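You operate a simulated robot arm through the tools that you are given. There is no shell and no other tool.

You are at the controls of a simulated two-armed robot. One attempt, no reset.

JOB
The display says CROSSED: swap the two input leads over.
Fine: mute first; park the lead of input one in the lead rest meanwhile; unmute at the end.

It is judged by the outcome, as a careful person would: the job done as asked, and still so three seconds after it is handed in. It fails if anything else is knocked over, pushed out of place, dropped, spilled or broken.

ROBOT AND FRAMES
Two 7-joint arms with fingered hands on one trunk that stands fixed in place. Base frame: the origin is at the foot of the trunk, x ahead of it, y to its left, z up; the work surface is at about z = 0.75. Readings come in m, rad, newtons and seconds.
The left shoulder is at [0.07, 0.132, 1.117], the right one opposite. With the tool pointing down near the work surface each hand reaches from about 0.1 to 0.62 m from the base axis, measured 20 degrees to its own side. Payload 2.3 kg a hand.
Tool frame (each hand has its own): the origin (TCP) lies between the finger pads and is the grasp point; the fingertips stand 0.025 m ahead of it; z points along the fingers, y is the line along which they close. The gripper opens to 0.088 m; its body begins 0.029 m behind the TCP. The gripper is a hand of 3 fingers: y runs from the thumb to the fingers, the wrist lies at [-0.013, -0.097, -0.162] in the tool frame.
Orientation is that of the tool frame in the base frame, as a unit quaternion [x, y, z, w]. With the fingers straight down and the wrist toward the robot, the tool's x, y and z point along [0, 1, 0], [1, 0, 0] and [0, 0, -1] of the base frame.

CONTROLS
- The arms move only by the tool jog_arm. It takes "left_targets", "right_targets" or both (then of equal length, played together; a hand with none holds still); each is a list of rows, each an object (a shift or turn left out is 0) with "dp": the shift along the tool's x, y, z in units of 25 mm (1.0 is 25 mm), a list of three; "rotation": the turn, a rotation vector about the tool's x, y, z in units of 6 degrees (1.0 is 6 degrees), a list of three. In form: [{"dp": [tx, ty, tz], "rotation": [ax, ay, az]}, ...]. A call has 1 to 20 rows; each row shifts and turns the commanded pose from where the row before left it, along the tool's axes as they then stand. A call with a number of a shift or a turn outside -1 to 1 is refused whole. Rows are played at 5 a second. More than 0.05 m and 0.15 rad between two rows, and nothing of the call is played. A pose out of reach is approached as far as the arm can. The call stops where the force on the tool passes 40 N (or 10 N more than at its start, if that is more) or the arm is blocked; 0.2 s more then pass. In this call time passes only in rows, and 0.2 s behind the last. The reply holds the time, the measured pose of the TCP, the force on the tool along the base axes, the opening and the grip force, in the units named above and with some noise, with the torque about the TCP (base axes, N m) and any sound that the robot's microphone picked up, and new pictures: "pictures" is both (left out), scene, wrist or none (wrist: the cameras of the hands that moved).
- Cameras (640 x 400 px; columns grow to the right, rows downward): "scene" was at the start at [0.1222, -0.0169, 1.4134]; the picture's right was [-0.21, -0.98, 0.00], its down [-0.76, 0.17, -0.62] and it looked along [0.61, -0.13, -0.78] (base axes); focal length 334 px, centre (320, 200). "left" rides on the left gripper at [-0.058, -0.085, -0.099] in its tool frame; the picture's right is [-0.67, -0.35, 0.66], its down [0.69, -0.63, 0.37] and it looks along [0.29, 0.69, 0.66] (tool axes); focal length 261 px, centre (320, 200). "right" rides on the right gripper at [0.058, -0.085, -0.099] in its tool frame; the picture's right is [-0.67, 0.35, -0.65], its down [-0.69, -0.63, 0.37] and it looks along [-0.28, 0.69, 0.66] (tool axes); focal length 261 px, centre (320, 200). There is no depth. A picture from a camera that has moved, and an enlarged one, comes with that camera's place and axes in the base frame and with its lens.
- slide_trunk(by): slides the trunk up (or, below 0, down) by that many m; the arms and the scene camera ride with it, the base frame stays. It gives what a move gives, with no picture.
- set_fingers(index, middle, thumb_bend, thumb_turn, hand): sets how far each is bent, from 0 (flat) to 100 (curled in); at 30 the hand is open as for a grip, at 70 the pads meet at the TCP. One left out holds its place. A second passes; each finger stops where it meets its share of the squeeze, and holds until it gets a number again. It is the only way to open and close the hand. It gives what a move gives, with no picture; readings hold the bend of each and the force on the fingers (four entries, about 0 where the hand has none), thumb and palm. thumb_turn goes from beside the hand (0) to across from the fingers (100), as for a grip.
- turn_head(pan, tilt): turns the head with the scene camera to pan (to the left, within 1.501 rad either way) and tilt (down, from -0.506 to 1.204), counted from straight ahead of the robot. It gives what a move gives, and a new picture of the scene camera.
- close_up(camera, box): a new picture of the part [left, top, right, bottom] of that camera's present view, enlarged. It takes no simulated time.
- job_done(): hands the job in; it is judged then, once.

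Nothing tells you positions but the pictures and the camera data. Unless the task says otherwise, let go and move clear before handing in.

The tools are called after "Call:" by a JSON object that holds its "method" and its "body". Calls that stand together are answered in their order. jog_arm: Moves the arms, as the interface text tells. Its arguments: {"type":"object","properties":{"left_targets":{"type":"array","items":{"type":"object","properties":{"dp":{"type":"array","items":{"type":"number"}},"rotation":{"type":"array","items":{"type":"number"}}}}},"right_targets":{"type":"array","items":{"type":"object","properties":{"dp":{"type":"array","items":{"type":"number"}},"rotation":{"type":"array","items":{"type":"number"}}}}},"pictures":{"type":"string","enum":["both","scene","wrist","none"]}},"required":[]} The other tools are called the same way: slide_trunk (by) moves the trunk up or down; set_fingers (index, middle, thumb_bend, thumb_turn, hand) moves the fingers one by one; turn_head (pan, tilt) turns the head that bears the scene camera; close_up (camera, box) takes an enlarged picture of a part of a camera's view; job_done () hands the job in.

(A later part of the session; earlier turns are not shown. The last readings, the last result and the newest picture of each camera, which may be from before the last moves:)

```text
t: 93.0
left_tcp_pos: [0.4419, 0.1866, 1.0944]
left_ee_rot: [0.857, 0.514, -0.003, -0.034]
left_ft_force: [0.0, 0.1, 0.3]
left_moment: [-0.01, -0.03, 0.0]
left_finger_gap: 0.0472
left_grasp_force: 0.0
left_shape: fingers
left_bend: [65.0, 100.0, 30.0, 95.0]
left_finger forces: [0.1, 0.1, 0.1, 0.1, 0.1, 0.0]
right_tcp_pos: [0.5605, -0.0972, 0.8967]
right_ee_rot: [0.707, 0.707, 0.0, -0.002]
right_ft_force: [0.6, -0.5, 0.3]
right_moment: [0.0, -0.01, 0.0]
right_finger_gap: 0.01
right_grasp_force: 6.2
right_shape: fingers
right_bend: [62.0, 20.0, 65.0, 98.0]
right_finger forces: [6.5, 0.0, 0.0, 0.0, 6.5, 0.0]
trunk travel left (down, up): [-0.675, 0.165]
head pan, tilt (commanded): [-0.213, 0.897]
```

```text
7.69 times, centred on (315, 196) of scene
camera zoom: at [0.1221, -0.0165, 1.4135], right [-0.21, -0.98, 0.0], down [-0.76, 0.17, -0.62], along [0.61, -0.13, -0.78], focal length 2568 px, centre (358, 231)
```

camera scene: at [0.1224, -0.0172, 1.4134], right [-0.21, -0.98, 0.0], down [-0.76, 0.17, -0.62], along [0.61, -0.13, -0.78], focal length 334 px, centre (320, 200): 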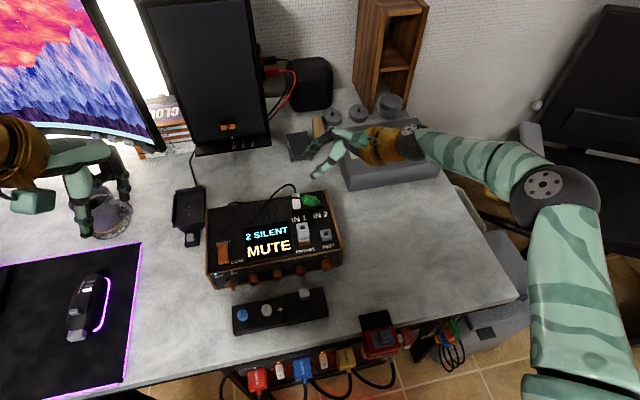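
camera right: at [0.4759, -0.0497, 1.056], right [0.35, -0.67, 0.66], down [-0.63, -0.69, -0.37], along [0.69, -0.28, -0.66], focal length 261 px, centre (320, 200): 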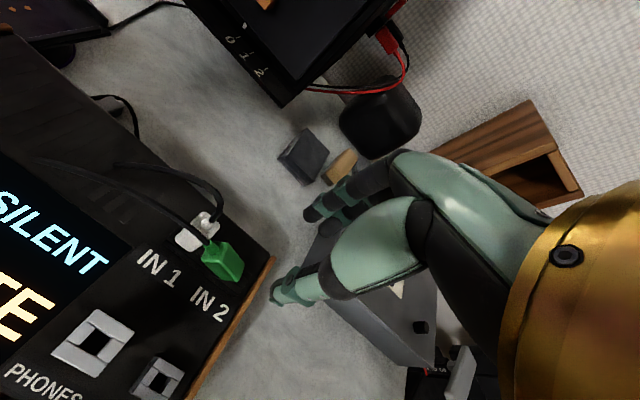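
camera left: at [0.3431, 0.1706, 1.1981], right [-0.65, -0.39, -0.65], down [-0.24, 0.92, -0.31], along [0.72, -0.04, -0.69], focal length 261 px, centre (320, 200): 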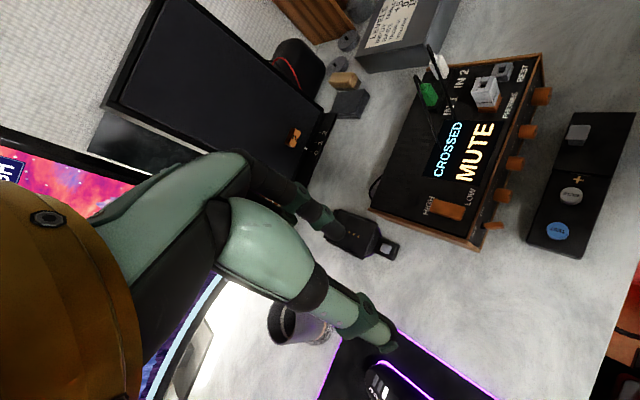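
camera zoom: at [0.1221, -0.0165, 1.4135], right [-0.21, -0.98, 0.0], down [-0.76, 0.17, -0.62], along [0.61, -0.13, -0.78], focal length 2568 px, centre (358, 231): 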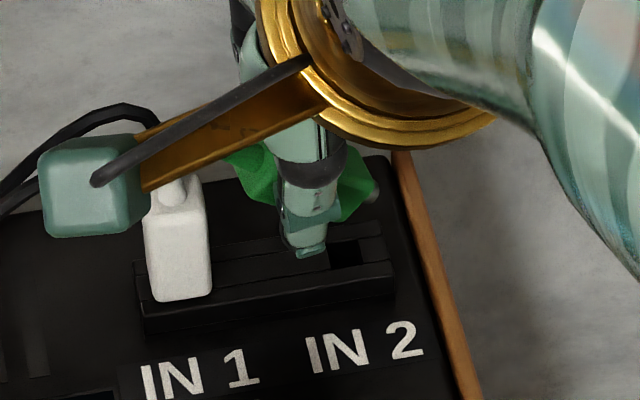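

The plug is up, held in its leaning attitude, and white is undisturbed. I lift higher and roll the hand about 50° to bring the plug upright.

Call:
{"method": "jog_arm", "body": {"right_targets": [{"dp": [-0.2, 0, -0.8]}, {"dp": [-0.3, 0, -0.8]}, {"dp": [-0.3, 0, -0.8]}, {"rotation": [0, 0.85, 0]}, {"rotation": [0, 0.85, 0]}, {"rotation": [0, 0.85, 0]}, {"rotation": [0, 0.85, 0]}, {"rotation": [0, 0.85, 0]}, {"rotation": [0, 0.85, 0]}, {"rotation": [0, 0.85, 0]}, {"rotation": [0, 0.85, 0]}, {"rotation": [0, 0.85, 0]}, {"rotation": [0, 0.85, 0]}, {"dp": [0, 0, 0]}], "pictures": "both"}}

Call:
{"method": "close_up", "body": {"camera": "scene", "box": [290, 130, 370, 190]}}

Call:
{"method": "close_up", "body": {"camera": "left", "box": [400, 0, 480, 60]}}

Call:
{"method": "close_up", "body": {"camera": "right", "box": [220, 160, 400, 295]}}

```text
t: 96.0
left_tcp_pos: [0.442, 0.1856, 1.0958]
left_ee_rot: [0.858, 0.513, -0.002, -0.034]
left_ft_force: [0.0, -1.0, 0.3]
left_moment: [0.0, 0.02, 0.0]
left_finger_gap: 0.0476
left_grasp_force: 0.0
left_shape: fingers
left_bend: [65.0, 100.0, 30.0, 95.0]
left_finger forces: [0.0, 0.0, 0.0, 0.1, 0.0, 0.0]
right_tcp_pos: [0.5612, -0.1164, 0.9571]
right_ee_rot: [0.638, 0.638, 0.305, -0.304]
right_ft_force: [0.8, 0.9, 0.2]
right_moment: [0.01, -0.04, 0.0]
right_finger_gap: 0.0101
right_grasp_force: 6.5
right_shape: fingers
right_bend: [71.0, 20.0, 65.0, 98.0]
right_finger forces: [6.4, 0.0, 0.0, 0.0, 6.6, 0.1]
trunk travel left (down, up): [-0.675, 0.165]
head pan, tilt (commanded): [-0.213, 0.897]
camera scene: at [0.1222, -0.0165, 1.4134], right [-0.21, -0.98, 0.0], down [-0.76, 0.17, -0.62], along [0.61, -0.13, -0.78], focal length 334 px, centre (320, 200)
camera right: at [0.4741, -0.1577, 1.0652], right [0.35, -0.93, -0.11], down [-0.63, -0.15, -0.76], along [0.69, 0.33, -0.64], focal length 261 px, centre (320, 200)
```

scene: 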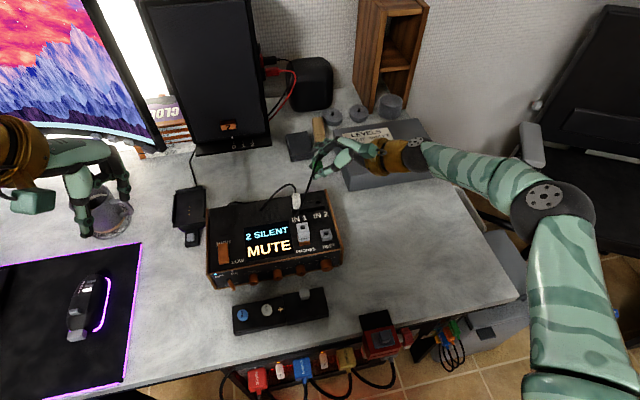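
right: 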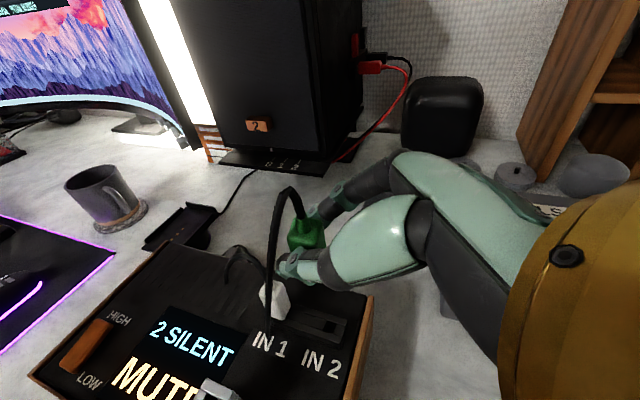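

```text
6.67 times, centred on (330, 160) of scene
camera zoom: at [0.1222, -0.0165, 1.4134], right [-0.21, -0.98, 0.0], down [-0.76, 0.17, -0.62], along [0.61, -0.13, -0.78], focal length 2226 px, centre (253, 467)
```

zoom: 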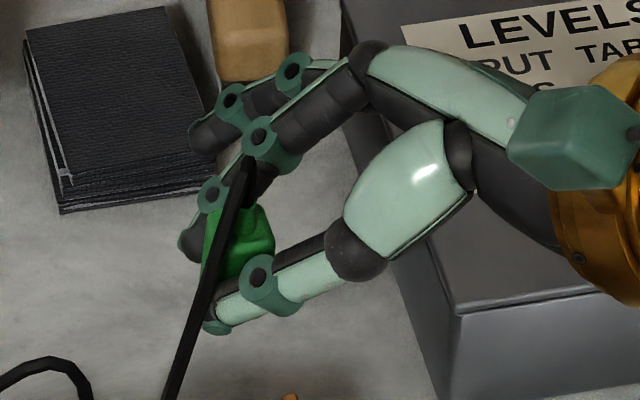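

```text
6.67 times, centred on (440, 30) of left
camera zoom: at [0.3436, 0.1698, 1.1979], right [-0.65, -0.39, -0.65], down [-0.24, 0.92, -0.31], along [0.72, -0.04, -0.69], focal length 1738 px, centre (-480, 1333)
```

zoom: 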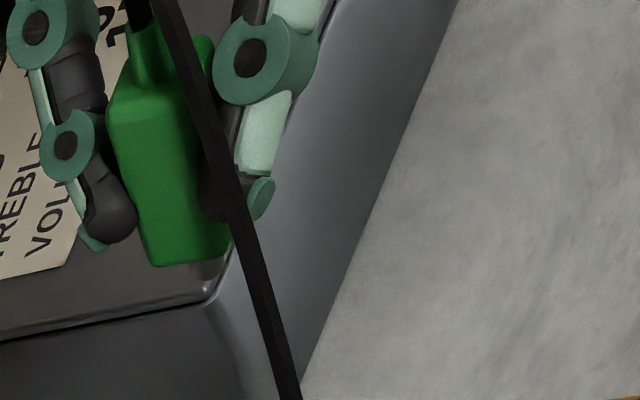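

```text
2.96 times, centred on (310, 228) of right
camera zoom: at [0.4741, -0.1577, 1.0652], right [0.35, -0.93, -0.11], down [-0.63, -0.15, -0.76], along [0.69, 0.33, -0.64], focal length 772 px, centre (350, 118)
```

zoom: 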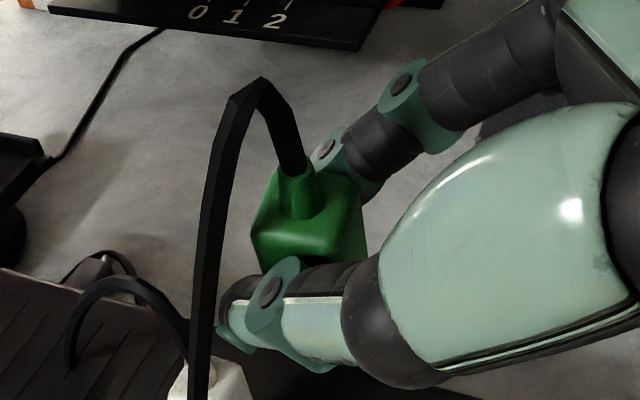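

The plug is nearly upright now in roll, but both side views show its top leaning roughly 13° toward the robot. I'll rotate the hand to take that out and recheck.

Call:
{"method": "jog_arm", "body": {"right_targets": [{"rotation": [0.45, -0.2, 0.56]}, {"rotation": [0.45, -0.2, 0.56]}, {"rotation": [0.45, -0.2, 0.56]}, {"dp": [0, 0, 0]}], "pictures": "none"}}

Call:
{"method": "close_up", "body": {"camera": "scene", "box": [295, 140, 345, 180]}}

Call:
{"method": "close_up", "body": {"camera": "left", "box": [396, 0, 460, 48]}}

Call:
{"method": "close_up", "body": {"camera": "right", "box": [250, 180, 370, 270]}}

```text
t: 97.0
left_tcp_pos: [0.4423, 0.1844, 1.0943]
left_ee_rot: [0.858, 0.513, -0.002, -0.034]
left_ft_force: [-0.6, -0.1, -0.5]
left_moment: [-0.02, 0.0, 0.03]
left_finger_gap: 0.0471
left_grasp_force: 0.0
left_shape: fingers
left_bend: [65.0, 100.0, 30.0, 95.0]
left_finger forces: [0.0, 0.0, 0.1, 0.1, 0.0, 0.0]
right_tcp_pos: [0.5606, -0.1164, 0.9565]
right_ee_rot: [0.678, 0.609, 0.209, -0.355]
right_ft_force: [-0.6, 0.4, -0.3]
right_moment: [0.01, 0.02, 0.01]
right_finger_gap: 0.0097
right_grasp_force: 6.8
right_shape: fingers
right_bend: [71.0, 20.0, 65.0, 98.0]
right_finger forces: [6.3, 0.1, 0.0, 0.0, 6.4, 0.1]
trunk travel left (down, up): [-0.675, 0.165]
head pan, tilt (commanded): [-0.213, 0.897]
```

```text
10.00 times, centred on (320, 160) of scene
camera zoom: at [0.1223, -0.0169, 1.4134], right [-0.21, -0.98, 0.0], down [-0.76, 0.17, -0.62], along [0.61, -0.13, -0.78], focal length 3339 px, centre (320, 600)
```

zoom: 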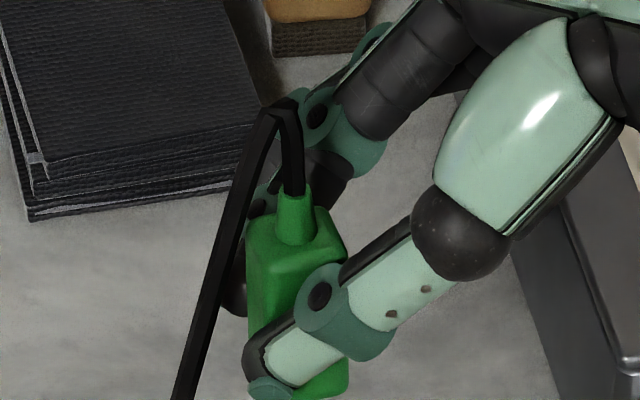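

```text
8.33 times, centred on (428, 24) of left
camera zoom: at [0.3436, 0.1695, 1.198], right [-0.65, -0.39, -0.65], down [-0.24, 0.92, -0.31], along [0.72, -0.04, -0.69], focal length 2172 px, centre (-580, 1667)
```

zoom: 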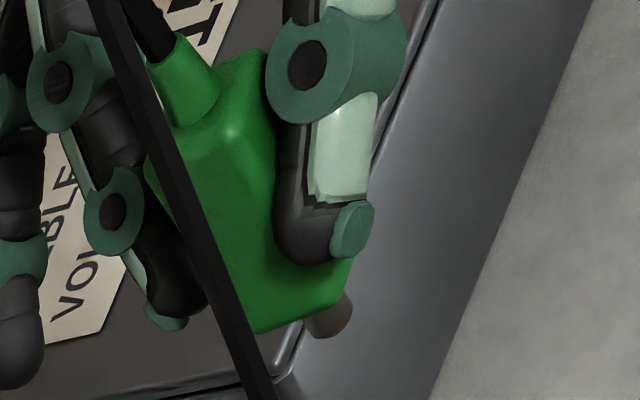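

```text
4.44 times, centred on (310, 225) of right
camera zoom: at [0.5011, -0.1501, 1.0832], right [0.32, -0.94, -0.13], down [-0.78, -0.19, -0.59], along [0.53, 0.29, -0.8], focal length 1158 px, centre (364, 89)
```

zoom: 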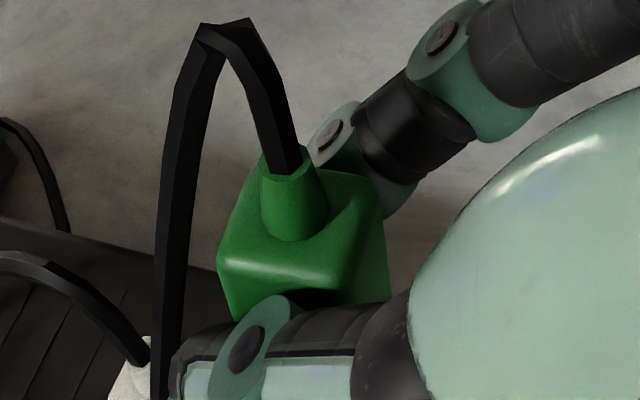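

Now the scene camera sees the plug well: it's upright in roll, but I over-corrected and its top leans about 10° away. I take back 10° of pitch.

Call:
{"method": "jog_arm", "body": {"right_targets": [{"rotation": [-0.56, 0, -0.61]}, {"rotation": [-0.56, 0, -0.61]}, {"dp": [0, 0, 0]}], "pictures": "none"}}

Call:
{"method": "close_up", "body": {"camera": "scene", "box": [295, 140, 345, 180]}}

Call:
{"method": "close_up", "body": {"camera": "left", "box": [396, 0, 460, 48]}}

Call:
{"method": "close_up", "body": {"camera": "right", "box": [250, 180, 370, 270]}}

```text
t: 97.8
left_tcp_pos: [0.443, 0.1866, 1.0954]
left_ee_rot: [0.857, 0.514, -0.001, -0.033]
left_ft_force: [0.4, -0.3, -0.8]
left_moment: [0.01, 0.02, -0.03]
left_finger_gap: 0.0474
left_grasp_force: 0.1
left_shape: fingers
left_bend: [65.0, 100.0, 30.0, 95.0]
left_finger forces: [0.0, 0.0, 0.1, 0.1, 0.0, 0.0]
right_tcp_pos: [0.5604, -0.1163, 0.9573]
right_ee_rot: [0.657, 0.638, 0.267, -0.3]
right_ft_force: [0.0, -0.7, -0.3]
right_moment: [0.01, -0.01, 0.02]
right_finger_gap: 0.0099
right_grasp_force: 6.7
right_shape: fingers
right_bend: [71.0, 20.0, 65.0, 98.0]
right_finger forces: [6.4, 0.0, 0.0, 0.0, 6.4, 0.0]
trunk travel left (down, up): [-0.675, 0.165]
head pan, tilt (commanded): [-0.213, 0.897]
```

```text
10.00 times, centred on (320, 160) of scene
camera zoom: at [0.1225, -0.0165, 1.4134], right [-0.21, -0.98, 0.0], down [-0.76, 0.17, -0.62], along [0.61, -0.13, -0.78], focal length 3339 px, centre (320, 600)
```

zoom: 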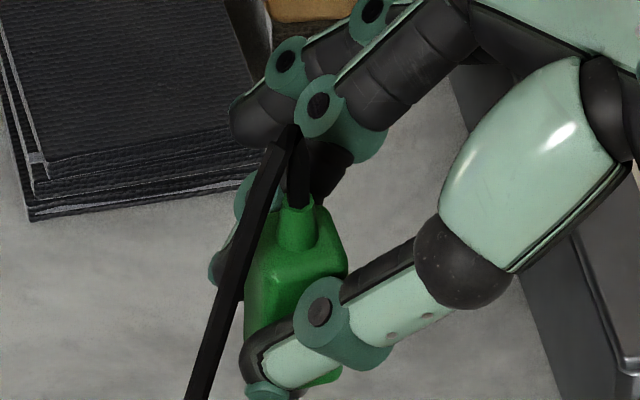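

```text
8.33 times, centred on (428, 24) of left
camera zoom: at [0.3438, 0.1698, 1.1978], right [-0.65, -0.39, -0.65], down [-0.24, 0.92, -0.31], along [0.72, -0.04, -0.69], focal length 2172 px, centre (-580, 1667)
```

zoom: 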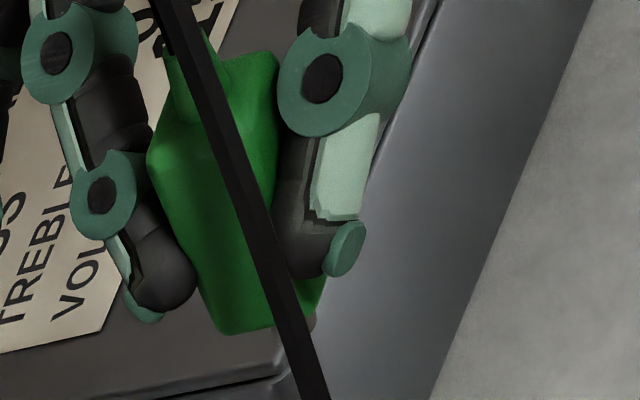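

```text
4.44 times, centred on (310, 225) of right
camera zoom: at [0.4804, -0.1496, 1.0718], right [0.34, -0.94, -0.07], down [-0.67, -0.19, -0.72], along [0.66, 0.29, -0.69], focal length 1158 px, centre (364, 89)
```

zoom: 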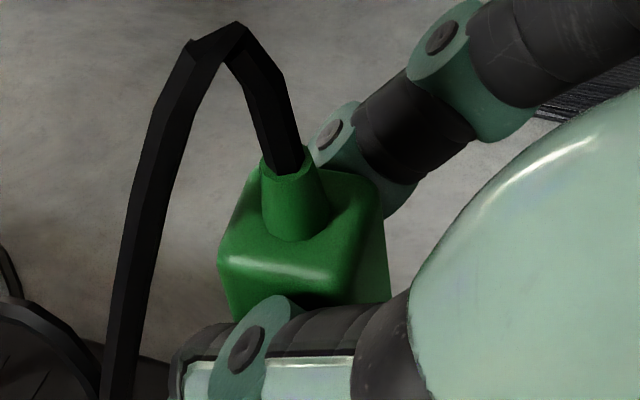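

The plug is now near vertical (about 4° of pitch left) and already almost above IN 2. I add 3° of pitch, trim sideways, and come straight down about 6 cm to hover.

Call:
{"method": "jog_arm", "body": {"right_targets": [{"rotation": [0.34, 0, 0.37]}, {"dp": [-0.617, 0.113, 0.502]}, {"dp": [-0.587, 0.043, 0.542]}, {"dp": [-0.587, 0.043, 0.542]}, {"dp": [0, 0, 0]}], "pictures": "both"}}

Call:
{"method": "close_up", "body": {"camera": "scene", "box": [295, 170, 345, 210]}}

Call:
{"method": "close_up", "body": {"camera": "left", "box": [405, 30, 469, 78]}}

Call:
{"method": "close_up", "body": {"camera": "right", "box": [220, 180, 380, 300]}}

```text
t: 99.0
left_tcp_pos: [0.4416, 0.1856, 1.0957]
left_ee_rot: [0.858, 0.512, -0.002, -0.033]
left_ft_force: [-0.4, -0.9, -0.6]
left_moment: [0.01, -0.01, -0.05]
left_finger_gap: 0.0471
left_grasp_force: 0.1
left_shape: fingers
left_bend: [65.0, 100.0, 30.0, 95.0]
left_finger forces: [0.0, 0.1, 0.0, 0.0, 0.0, 0.0]
right_tcp_pos: [0.5598, -0.1178, 0.8973]
right_ee_rot: [0.664, 0.629, 0.251, -0.317]
right_ft_force: [-0.6, 0.0, 0.2]
right_moment: [-0.01, 0.02, 0.01]
right_finger_gap: 0.0096
right_grasp_force: 6.1
right_shape: fingers
right_bend: [71.0, 20.0, 65.0, 98.0]
right_finger forces: [6.3, 0.0, 0.1, 0.0, 6.3, 0.0]
trunk travel left (down, up): [-0.675, 0.165]
head pan, tilt (commanded): [-0.213, 0.897]
camera scene: at [0.1222, -0.0167, 1.4134], right [-0.21, -0.98, 0.0], down [-0.76, 0.17, -0.62], along [0.61, -0.13, -0.78], focal length 334 px, centre (320, 200)
camera right: at [0.485, -0.1512, 1.0149], right [0.33, -0.94, -0.09], down [-0.71, -0.19, -0.68], along [0.62, 0.29, -0.73], focal length 261 px, centre (320, 200)
```

scene: 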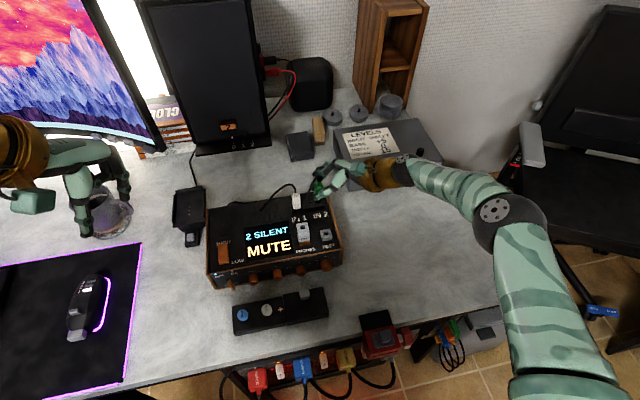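
right: 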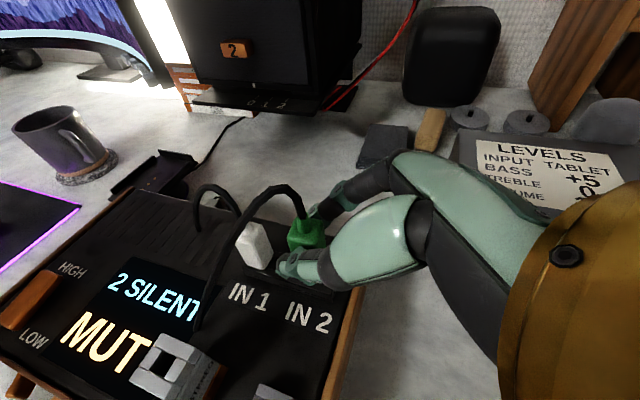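

```text
10.00 times, centred on (320, 190) of scene
camera zoom: at [0.1222, -0.0167, 1.4134], right [-0.21, -0.98, 0.0], down [-0.76, 0.17, -0.62], along [0.61, -0.13, -0.78], focal length 3339 px, centre (320, 300)
```

zoom: 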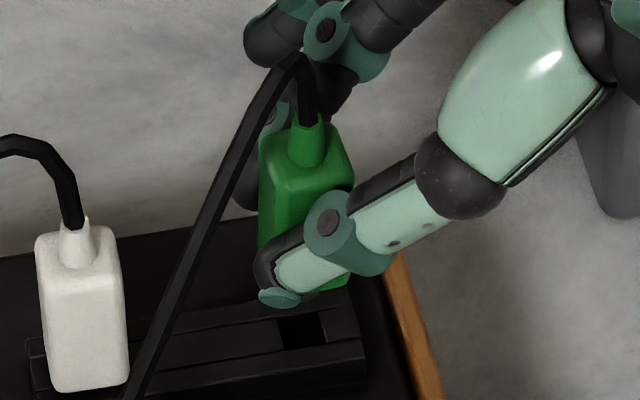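

```text
8.33 times, centred on (437, 54) of left
camera zoom: at [0.3436, 0.1696, 1.1979], right [-0.65, -0.39, -0.65], down [-0.24, 0.92, -0.31], along [0.72, -0.04, -0.69], focal length 2172 px, centre (-655, 1417)
```

zoom: 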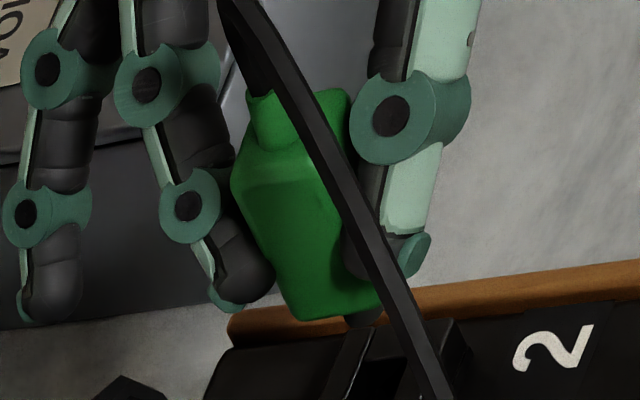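

```text
3.33 times, centred on (300, 240) of right
camera zoom: at [0.485, -0.1512, 1.0149], right [0.33, -0.94, -0.09], down [-0.71, -0.19, -0.68], along [0.62, 0.29, -0.73], focal length 869 px, centre (387, 67)
```

zoom: 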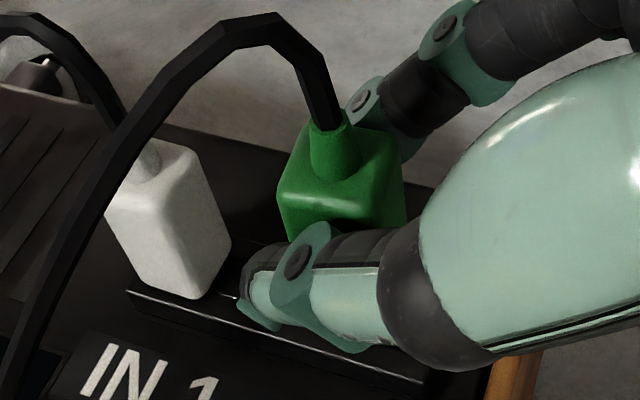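

Comparing with the upright white plug in the same picture, green still leans about 9° toward the robot. I correct that and compare again.

Call:
{"method": "jog_arm", "body": {"right_targets": [{"rotation": [0.507, 0, 0.553]}, {"rotation": [0.507, 0, 0.553]}, {"dp": [0, 0, 0]}], "pictures": "none"}}

Call:
{"method": "close_up", "body": {"camera": "scene", "box": [290, 170, 340, 210]}}

Call:
{"method": "close_up", "body": {"camera": "left", "box": [400, 40, 480, 100]}}

Call:
{"method": "close_up", "body": {"camera": "right", "box": [220, 180, 380, 300]}}

```text
t: 99.8
left_tcp_pos: [0.4409, 0.185, 1.0954]
left_ee_rot: [0.858, 0.513, -0.002, -0.032]
left_ft_force: [0.0, -0.4, -0.3]
left_moment: [0.01, 0.0, 0.0]
left_finger_gap: 0.0471
left_grasp_force: 0.1
left_shape: fingers
left_bend: [65.0, 100.0, 30.0, 95.0]
left_finger forces: [0.1, 0.0, 0.1, 0.1, 0.0, 0.1]
right_tcp_pos: [0.5597, -0.1176, 0.8968]
right_ee_rot: [0.681, 0.603, 0.198, -0.365]
right_ft_force: [0.1, 0.6, -0.9]
right_moment: [0.0, 0.02, -0.04]
right_finger_gap: 0.0101
right_grasp_force: 6.7
right_shape: fingers
right_bend: [71.0, 20.0, 65.0, 98.0]
right_finger forces: [6.5, 0.0, 0.0, 0.1, 6.3, 0.0]
trunk travel left (down, up): [-0.675, 0.165]
head pan, tilt (commanded): [-0.213, 0.897]
```

```text
10.00 times, centred on (315, 190) of scene
camera zoom: at [0.1222, -0.017, 1.4135], right [-0.21, -0.98, 0.0], down [-0.76, 0.17, -0.62], along [0.61, -0.13, -0.78], focal length 3339 px, centre (370, 300)
```

zoom: 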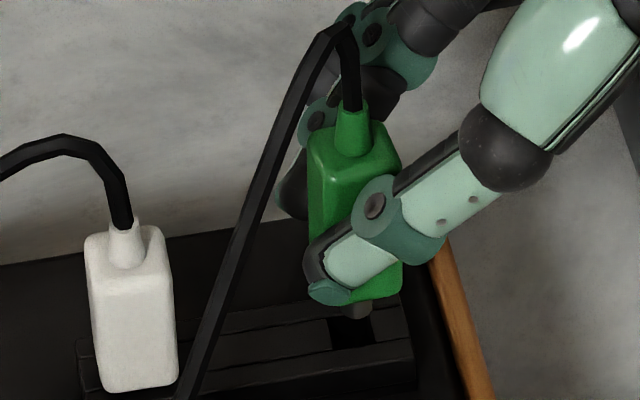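

```text
6.67 times, centred on (440, 70) of left
camera zoom: at [0.3435, 0.1694, 1.198], right [-0.65, -0.39, -0.65], down [-0.24, 0.92, -0.31], along [0.72, -0.04, -0.69], focal length 1738 px, centre (-480, 1067)
```

zoom: 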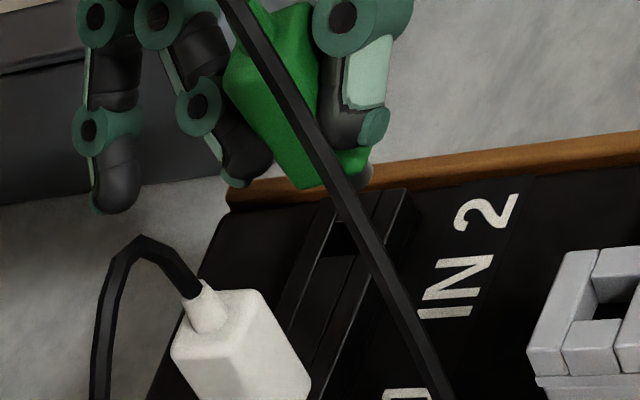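

```text
3.33 times, centred on (300, 240) of right
camera zoom: at [0.5046, -0.1512, 1.0253], right [0.32, -0.94, -0.14], down [-0.81, -0.19, -0.56], along [0.5, 0.29, -0.82], focal length 869 px, centre (387, 67)
```

zoom: 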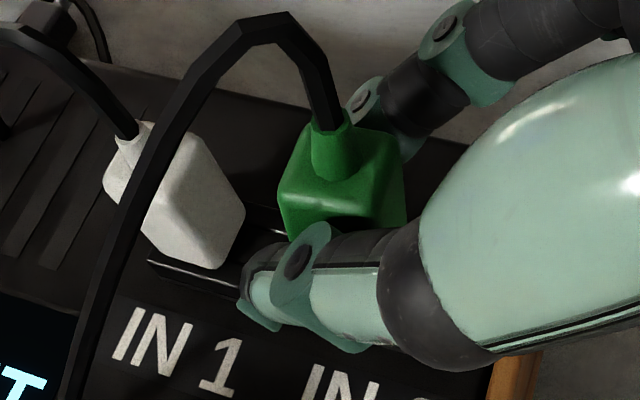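

Green now looks just as upright as white, and its pin is visible. Triangulated, the pin tip is at about [0.551, -0.1065, 0.8615], so I shift 12 mm forward and 1 mm right to put it over the hole.

Call:
{"method": "jog_arm", "body": {"right_targets": [{"dp": [0.06, 0.452, -0.115]}, {"dp": [0, 0, 0]}], "pictures": "none"}}

Call:
{"method": "close_up", "body": {"camera": "scene", "box": [300, 175, 340, 207]}}

Call:
{"method": "close_up", "body": {"camera": "left", "box": [415, 40, 471, 82]}}

Call:
{"method": "close_up", "body": {"camera": "right", "box": [250, 180, 370, 270]}}

```text
t: 100.4
left_tcp_pos: [0.4407, 0.1855, 1.0948]
left_ee_rot: [0.857, 0.513, -0.002, -0.033]
left_ft_force: [-0.1, 0.1, 0.2]
left_moment: [0.0, 0.01, 0.0]
left_finger_gap: 0.0474
left_grasp_force: 0.1
left_shape: fingers
left_bend: [65.0, 100.0, 30.0, 95.0]
left_finger forces: [0.0, 0.1, 0.0, 0.0, 0.0, 0.1]
right_tcp_pos: [0.5656, -0.1173, 0.8985]
right_ee_rot: [0.681, 0.602, 0.197, -0.367]
right_ft_force: [-1.0, 0.8, -0.2]
right_moment: [0.0, 0.0, 0.01]
right_finger_gap: 0.0097
right_grasp_force: 6.6
right_shape: fingers
right_bend: [71.0, 20.0, 65.0, 98.0]
right_finger forces: [6.4, 0.0, 0.0, 0.0, 6.4, 0.0]
right hand out of reach, approached as far as the arm can: row 1
trunk travel left (down, up): [-0.675, 0.165]
head pan, tilt (commanded): [-0.213, 0.897]
```

```text
12.50 times, centred on (320, 191) of scene
camera zoom: at [0.1222, -0.0168, 1.4134], right [-0.21, -0.98, 0.0], down [-0.76, 0.17, -0.62], along [0.61, -0.13, -0.78], focal length 4173 px, centre (320, 312)
```

zoom: 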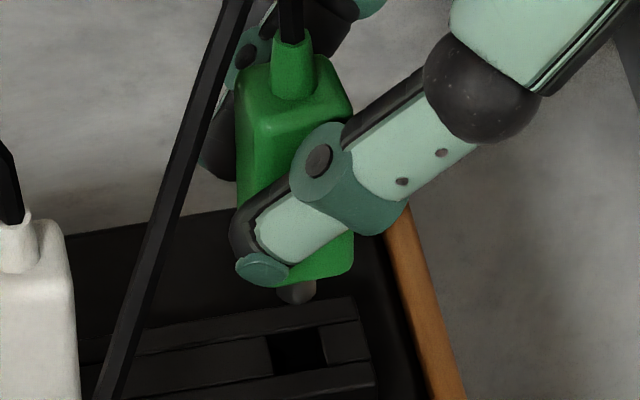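

```text
9.52 times, centred on (443, 61) of left
camera zoom: at [0.3436, 0.1695, 1.198], right [-0.65, -0.39, -0.65], down [-0.24, 0.92, -0.31], along [0.72, -0.04, -0.69], focal length 2482 px, centre (-851, 1524)
```

zoom: 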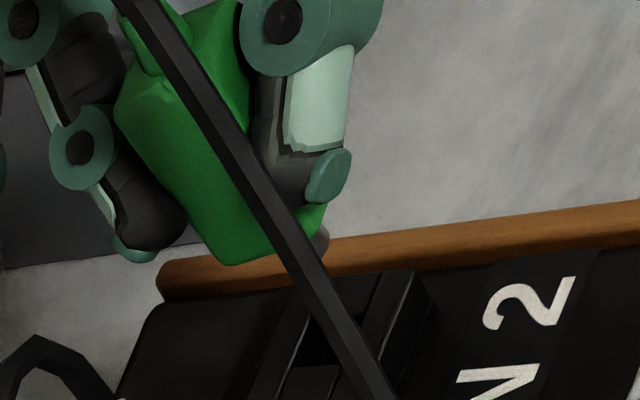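

```text
4.44 times, centred on (310, 225) of right
camera zoom: at [0.5098, -0.1511, 1.0276], right [0.32, -0.94, -0.14], down [-0.8, -0.19, -0.56], along [0.5, 0.29, -0.82], focal length 1158 px, centre (364, 89)
```

zoom: 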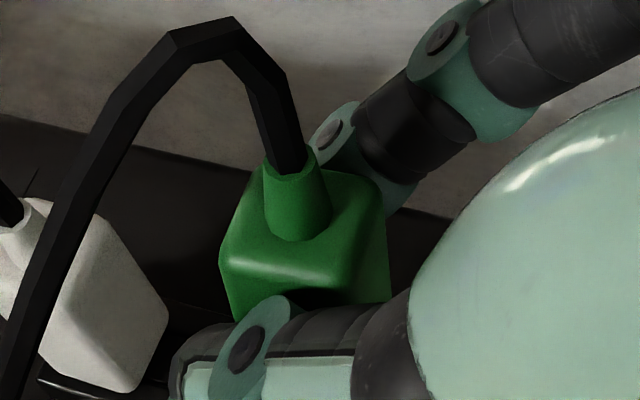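

The arm ran out of reach going forward in this tilted posture (it only got halfway). Lowering the trunk brings the shoulder level with the wrist and gains reach, so I first raise the right hand well clear and then slide the trunk down.

Call:
{"method": "jog_arm", "body": {"right_targets": [{"dp": [0.568, -0.207, -0.524]}, {"dp": [0.568, -0.207, -0.524]}, {"dp": [0.568, -0.207, -0.524]}, {"dp": [0.568, -0.207, -0.524]}, {"dp": [0.568, -0.207, -0.524]}, {"dp": [0, 0, 0]}], "pictures": "none"}}

```text
t: 101.8
left_tcp_pos: [0.442, 0.1855, 1.0946]
left_ee_rot: [0.858, 0.513, -0.002, -0.034]
left_ft_force: [0.6, -0.1, 0.0]
left_moment: [0.01, 0.0, 0.02]
left_finger_gap: 0.0475
left_grasp_force: 0.1
left_shape: fingers
left_bend: [65.0, 100.0, 30.0, 95.0]
left_finger forces: [0.0, 0.0, 0.1, 0.1, 0.1, 0.0]
right_tcp_pos: [0.5656, -0.1149, 0.9994]
right_ee_rot: [0.681, 0.602, 0.197, -0.366]
right_ft_force: [0.5, 0.1, 0.2]
right_moment: [-0.01, -0.01, 0.0]
right_finger_gap: 0.0098
right_grasp_force: 6.2
right_shape: fingers
right_bend: [71.0, 20.0, 65.0, 98.0]
right_finger forces: [6.4, 0.1, 0.0, 0.0, 6.3, 0.0]
trunk travel left (down, up): [-0.675, 0.165]
head pan, tilt (commanded): [-0.213, 0.897]
```

The right hand is up at z 1.0 with the plug held steady. I slide the trunk down 8 cm.

Call:
{"method": "slide_trunk", "body": {"by": -0.08}}

Call:
{"method": "turn_head", "body": {"pan": -0.213, "tilt": 0.85}}

Call:
{"method": "close_up", "body": {"camera": "scene", "box": [290, 160, 350, 210]}}

Call:
{"method": "close_up", "body": {"camera": "left", "box": [390, 0, 490, 75]}}

```text
t: 103.0
left_tcp_pos: [0.442, 0.1868, 1.0143]
left_ee_rot: [0.858, 0.512, -0.001, -0.033]
left_ft_force: [0.0, 0.2, -0.2]
left_moment: [0.02, -0.04, -0.03]
left_finger_gap: 0.0475
left_grasp_force: 0.1
left_shape: fingers
left_bend: [65.0, 100.0, 30.0, 95.0]
left_finger forces: [0.0, 0.0, 0.0, 0.0, 0.1, 0.0]
right_tcp_pos: [0.5643, -0.1149, 0.9193]
right_ee_rot: [0.681, 0.602, 0.199, -0.366]
right_ft_force: [-0.5, 0.0, 0.2]
right_moment: [0.0, 0.0, 0.02]
right_finger_gap: 0.0095
right_grasp_force: 6.5
right_shape: fingers
right_bend: [71.0, 20.0, 65.0, 98.0]
right_finger forces: [6.4, 0.0, 0.0, 0.0, 6.4, 0.0]
trunk travel left (down, up): [-0.595, 0.245]
head pan, tilt (commanded): [-0.213, 0.897]
```

```text
t: 103.6
left_tcp_pos: [0.4415, 0.1864, 1.0147]
left_ee_rot: [0.858, 0.513, -0.002, -0.034]
left_ft_force: [0.1, 0.8, 0.3]
left_moment: [-0.03, -0.06, 0.05]
left_finger_gap: 0.0474
left_grasp_force: 0.0
left_shape: fingers
left_bend: [65.0, 100.0, 30.0, 95.0]
left_finger forces: [0.0, 0.1, 0.0, 0.0, 0.0, 0.0]
right_tcp_pos: [0.5646, -0.1146, 0.92]
right_ee_rot: [0.681, 0.602, 0.199, -0.366]
right_ft_force: [0.5, 0.4, -0.4]
right_moment: [0.0, -0.01, 0.0]
right_finger_gap: 0.0102
right_grasp_force: 6.4
right_shape: fingers
right_bend: [71.0, 20.0, 65.0, 98.0]
right_finger forces: [6.4, 0.1, 0.1, 0.1, 6.3, 0.0]
trunk travel left (down, up): [-0.595, 0.245]
head pan, tilt (commanded): [-0.213, 0.85]
camera scene: at [0.1247, -0.0172, 1.3371], right [-0.21, -0.98, 0.0], down [-0.73, 0.16, -0.66], along [0.64, -0.14, -0.75], focal length 334 px, centre (320, 200)
```

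scene: 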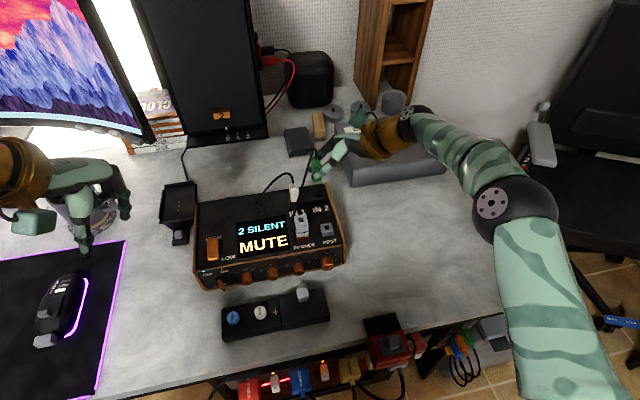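

```text
8.00 times, centred on (320, 185) of scene
camera zoom: at [0.1247, -0.0172, 1.3371], right [-0.21, -0.98, 0.0], down [-0.73, 0.16, -0.66], along [0.64, -0.14, -0.75], focal length 2671 px, centre (320, 320)
```

zoom: 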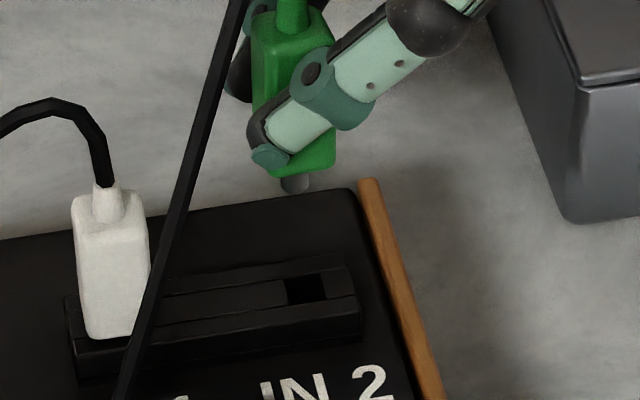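

```text
5.33 times, centred on (440, 38) of left
camera zoom: at [0.3436, 0.1696, 1.118], right [-0.65, -0.39, -0.65], down [-0.24, 0.92, -0.31], along [0.72, -0.04, -0.69], focal length 1390 px, centre (-320, 1067)
```

zoom: 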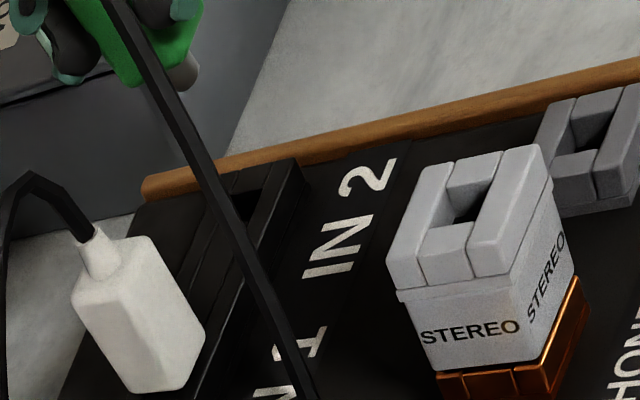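

With the trunk lower, the views are good and the pin tip is near [0.557, -0.105, 0.885], above IN 2. I shift about 6.5 mm forward and 3 mm right, then lower 3 cm.

Call:
{"method": "jog_arm", "body": {"right_targets": [{"dp": [-0.03, 0.25, -0.13]}, {"dp": [-0.426, 0.155, 0.393]}, {"dp": [-0.426, 0.155, 0.393]}, {"dp": [0, 0, 0]}], "pictures": "none"}}

Call:
{"method": "close_up", "body": {"camera": "scene", "box": [295, 160, 345, 200]}}

Call:
{"method": "close_up", "body": {"camera": "left", "box": [400, 0, 464, 48]}}

Call:
{"method": "close_up", "body": {"camera": "right", "box": [220, 180, 380, 300]}}

```text
t: 104.6
left_tcp_pos: [0.4418, 0.1854, 1.0155]
left_ee_rot: [0.858, 0.513, -0.002, -0.033]
left_ft_force: [-0.4, -0.7, -0.4]
left_moment: [-0.01, -0.05, 0.01]
left_finger_gap: 0.0474
left_grasp_force: 0.0
left_shape: fingers
left_bend: [65.0, 100.0, 30.0, 95.0]
left_finger forces: [0.0, 0.0, 0.0, 0.0, 0.0, 0.0]
right_tcp_pos: [0.5711, -0.1184, 0.8886]
right_ee_rot: [0.681, 0.603, 0.198, -0.365]
right_ft_force: [-0.3, 0.0, 0.0]
right_moment: [0.0, 0.01, -0.03]
right_finger_gap: 0.0098
right_grasp_force: 5.9
right_shape: fingers
right_bend: [71.0, 20.0, 65.0, 98.0]
right_finger forces: [6.3, 0.1, 0.1, 0.1, 6.4, 0.0]
trunk travel left (down, up): [-0.595, 0.245]
head pan, tilt (commanded): [-0.213, 0.85]
```

```text
10.00 times, centred on (320, 180) of scene
camera zoom: at [0.1247, -0.0171, 1.3371], right [-0.21, -0.98, 0.0], down [-0.73, 0.16, -0.66], along [0.64, -0.14, -0.75], focal length 3339 px, centre (320, 400)
```

zoom: 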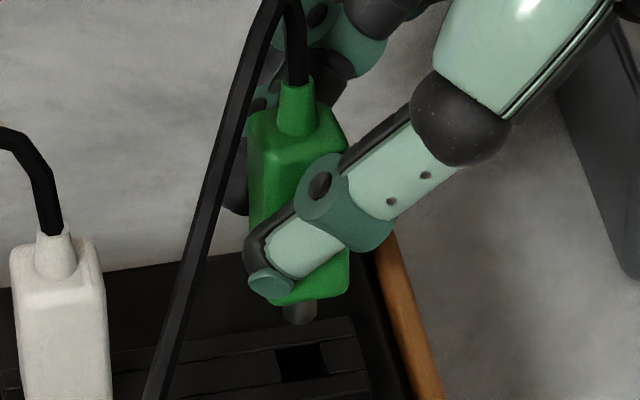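

```text
8.33 times, centred on (432, 24) of left
camera zoom: at [0.3436, 0.1697, 1.1179], right [-0.65, -0.39, -0.65], down [-0.24, 0.92, -0.31], along [0.72, -0.04, -0.69], focal length 2172 px, centre (-613, 1667)
```

zoom: 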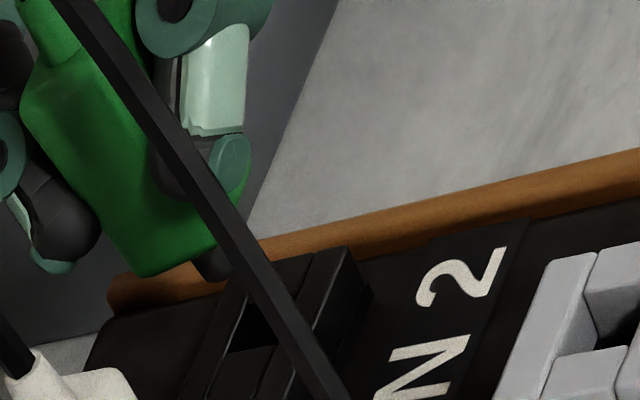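

```text
3.33 times, centred on (300, 240) of right
camera zoom: at [0.5158, -0.1521, 1.018], right [0.32, -0.94, -0.14], down [-0.8, -0.19, -0.56], along [0.5, 0.29, -0.81], focal length 869 px, centre (387, 67)
```

zoom: 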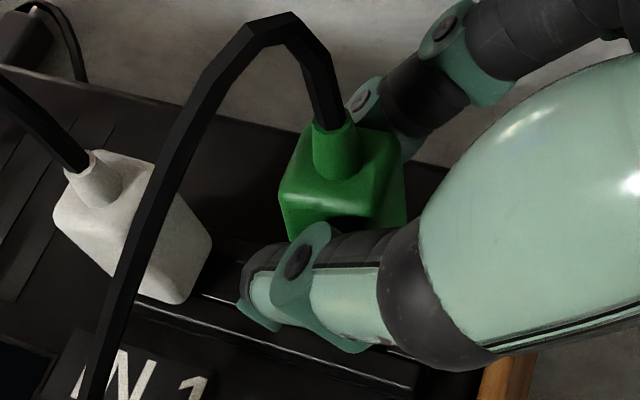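

Reach is fine now, and the pin tip is within about 1 mm of the hole axis and roughly 14 mm above the rim. I lower it 10 mm with a 1 mm trim and check.

Call:
{"method": "jog_arm", "body": {"right_targets": [{"dp": [-0.15, 0.013, 0.135]}, {"dp": [-0.142, 0.052, 0.131]}, {"dp": [0, 0, 0]}], "pictures": "none"}}

Call:
{"method": "close_up", "body": {"camera": "scene", "box": [303, 175, 335, 199]}}

Call:
{"method": "close_up", "body": {"camera": "left", "box": [410, 15, 450, 45]}}

Call:
{"method": "close_up", "body": {"camera": "right", "box": [250, 200, 350, 275]}}

```text
t: 105.4
left_tcp_pos: [0.442, 0.1846, 1.0155]
left_ee_rot: [0.857, 0.513, -0.002, -0.033]
left_ft_force: [-0.4, -0.2, -1.4]
left_moment: [0.0, 0.03, -0.01]
left_finger_gap: 0.0471
left_grasp_force: 0.0
left_shape: fingers
left_bend: [65.0, 100.0, 30.0, 95.0]
left_finger forces: [0.0, 0.0, 0.1, 0.1, 0.0, 0.0]
right_tcp_pos: [0.5702, -0.1196, 0.8802]
right_ee_rot: [0.681, 0.603, 0.198, -0.366]
right_ft_force: [0.6, 0.1, -0.9]
right_moment: [0.0, 0.02, -0.04]
right_finger_gap: 0.01
right_grasp_force: 6.1
right_shape: fingers
right_bend: [71.0, 20.0, 65.0, 98.0]
right_finger forces: [6.4, 0.0, 0.0, 0.0, 6.4, 0.1]
trunk travel left (down, up): [-0.595, 0.245]
head pan, tilt (commanded): [-0.213, 0.85]
```

```text
16.00 times, centred on (319, 187) of scene
camera zoom: at [0.1247, -0.0172, 1.3371], right [-0.21, -0.98, 0.0], down [-0.73, 0.16, -0.66], along [0.64, -0.14, -0.75], focal length 5342 px, centre (336, 408)
```

zoom: 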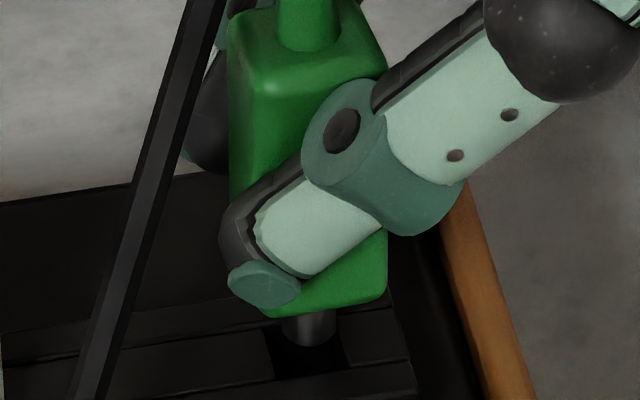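

```text
13.33 times, centred on (430, 30) of left
camera zoom: at [0.3436, 0.1697, 1.1179], right [-0.65, -0.39, -0.65], down [-0.24, 0.92, -0.31], along [0.72, -0.04, -0.69], focal length 3475 px, centre (-1147, 2467)
```

zoom: 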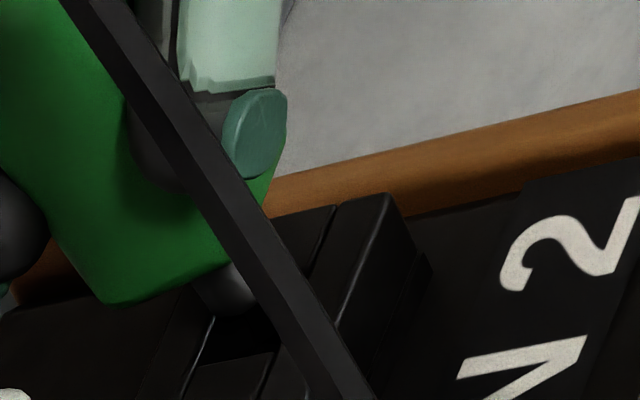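

```text
5.33 times, centred on (300, 238) of right
camera zoom: at [0.5146, -0.1526, 1.0082], right [0.32, -0.94, -0.14], down [-0.8, -0.19, -0.56], along [0.5, 0.29, -0.81], focal length 1390 px, centre (427, 0)
```

zoom: 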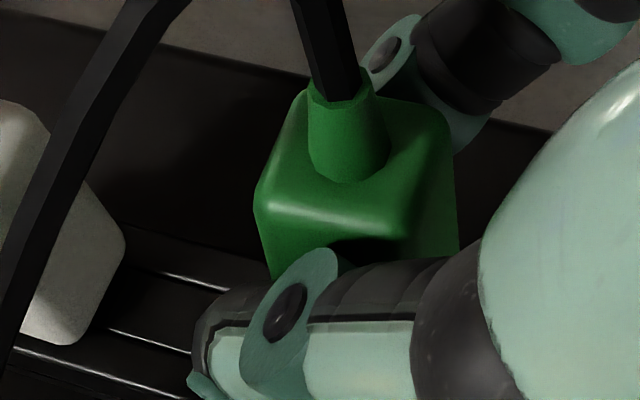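

The pin is right above the open hole in both views. I lower in 4 mm steps and watch the force.

Call:
{"method": "jog_arm", "body": {"right_targets": [{"dp": [-0.114, 0.041, 0.105]}], "pictures": "none"}}

Call:
{"method": "jog_arm", "body": {"right_targets": [{"dp": [-0.085, 0.031, 0.079]}], "pictures": "none"}}

Call:
{"method": "close_up", "body": {"camera": "scene", "box": [303, 175, 335, 199]}}

Call:
{"method": "close_up", "body": {"camera": "left", "box": [410, 15, 450, 45]}}

```text
t: 105.8
left_tcp_pos: [0.4419, 0.1853, 1.0146]
left_ee_rot: [0.858, 0.512, -0.002, -0.033]
left_ft_force: [1.0, -0.7, 0.1]
left_moment: [0.02, 0.03, -0.04]
left_finger_gap: 0.0476
left_grasp_force: 0.1
left_shape: fingers
left_bend: [65.0, 100.0, 30.0, 95.0]
left_finger forces: [0.0, 0.0, 0.0, 0.0, 0.0, 0.1]
right_tcp_pos: [0.5701, -0.1188, 0.8758]
right_ee_rot: [0.681, 0.602, 0.199, -0.366]
right_ft_force: [0.1, 0.3, 0.1]
right_moment: [-0.05, -0.01, 0.02]
right_finger_gap: 0.01
right_grasp_force: 6.2
right_shape: fingers
right_bend: [71.0, 20.0, 65.0, 98.0]
right_finger forces: [6.4, 0.0, 0.1, 0.0, 6.4, 0.0]
trunk travel left (down, up): [-0.595, 0.245]
head pan, tilt (commanded): [-0.213, 0.85]
```

```text
t: 106.2
left_tcp_pos: [0.442, 0.1857, 1.0135]
left_ee_rot: [0.858, 0.513, -0.001, -0.034]
left_ft_force: [0.3, -0.1, 0.6]
left_moment: [-0.01, 0.01, 0.02]
left_finger_gap: 0.0471
left_grasp_force: 0.1
left_shape: fingers
left_bend: [65.0, 100.0, 30.0, 95.0]
left_finger forces: [0.0, 0.0, 0.0, 0.1, 0.0, 0.1]
right_tcp_pos: [0.5701, -0.1194, 0.873]
right_ee_rot: [0.682, 0.602, 0.198, -0.365]
right_ft_force: [-0.3, -0.2, -0.2]
right_moment: [-0.02, 0.01, -0.03]
right_finger_gap: 0.0096
right_grasp_force: 7.1
right_shape: fingers
right_bend: [71.0, 20.0, 65.0, 98.0]
right_finger forces: [6.4, 0.0, 0.1, 0.1, 6.4, 0.1]
trunk travel left (down, up): [-0.595, 0.245]
head pan, tilt (commanded): [-0.213, 0.85]
```

```text
16.00 times, centred on (319, 187) of scene
camera zoom: at [0.1248, -0.0172, 1.3371], right [-0.21, -0.98, 0.0], down [-0.73, 0.16, -0.66], along [0.64, -0.14, -0.75], focal length 5342 px, centre (336, 408)
```

zoom: 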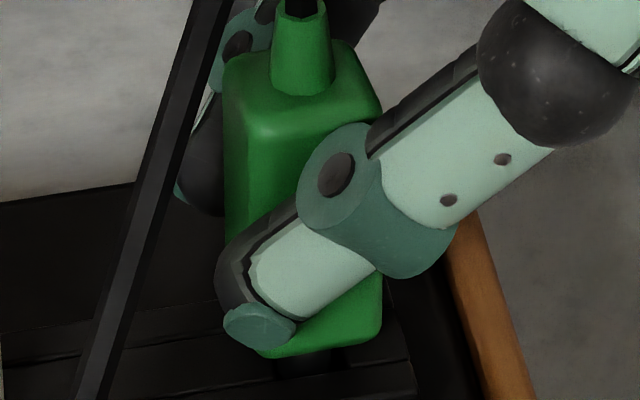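

```text
13.33 times, centred on (430, 30) of left
camera zoom: at [0.3437, 0.1696, 1.1179], right [-0.65, -0.39, -0.65], down [-0.24, 0.92, -0.31], along [0.72, -0.04, -0.69], focal length 3475 px, centre (-1147, 2467)
```

zoom: 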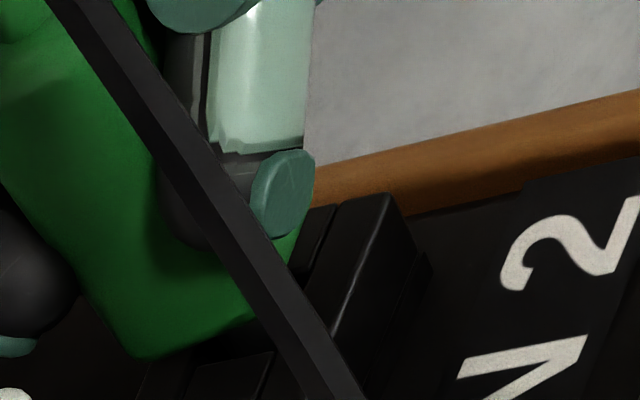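

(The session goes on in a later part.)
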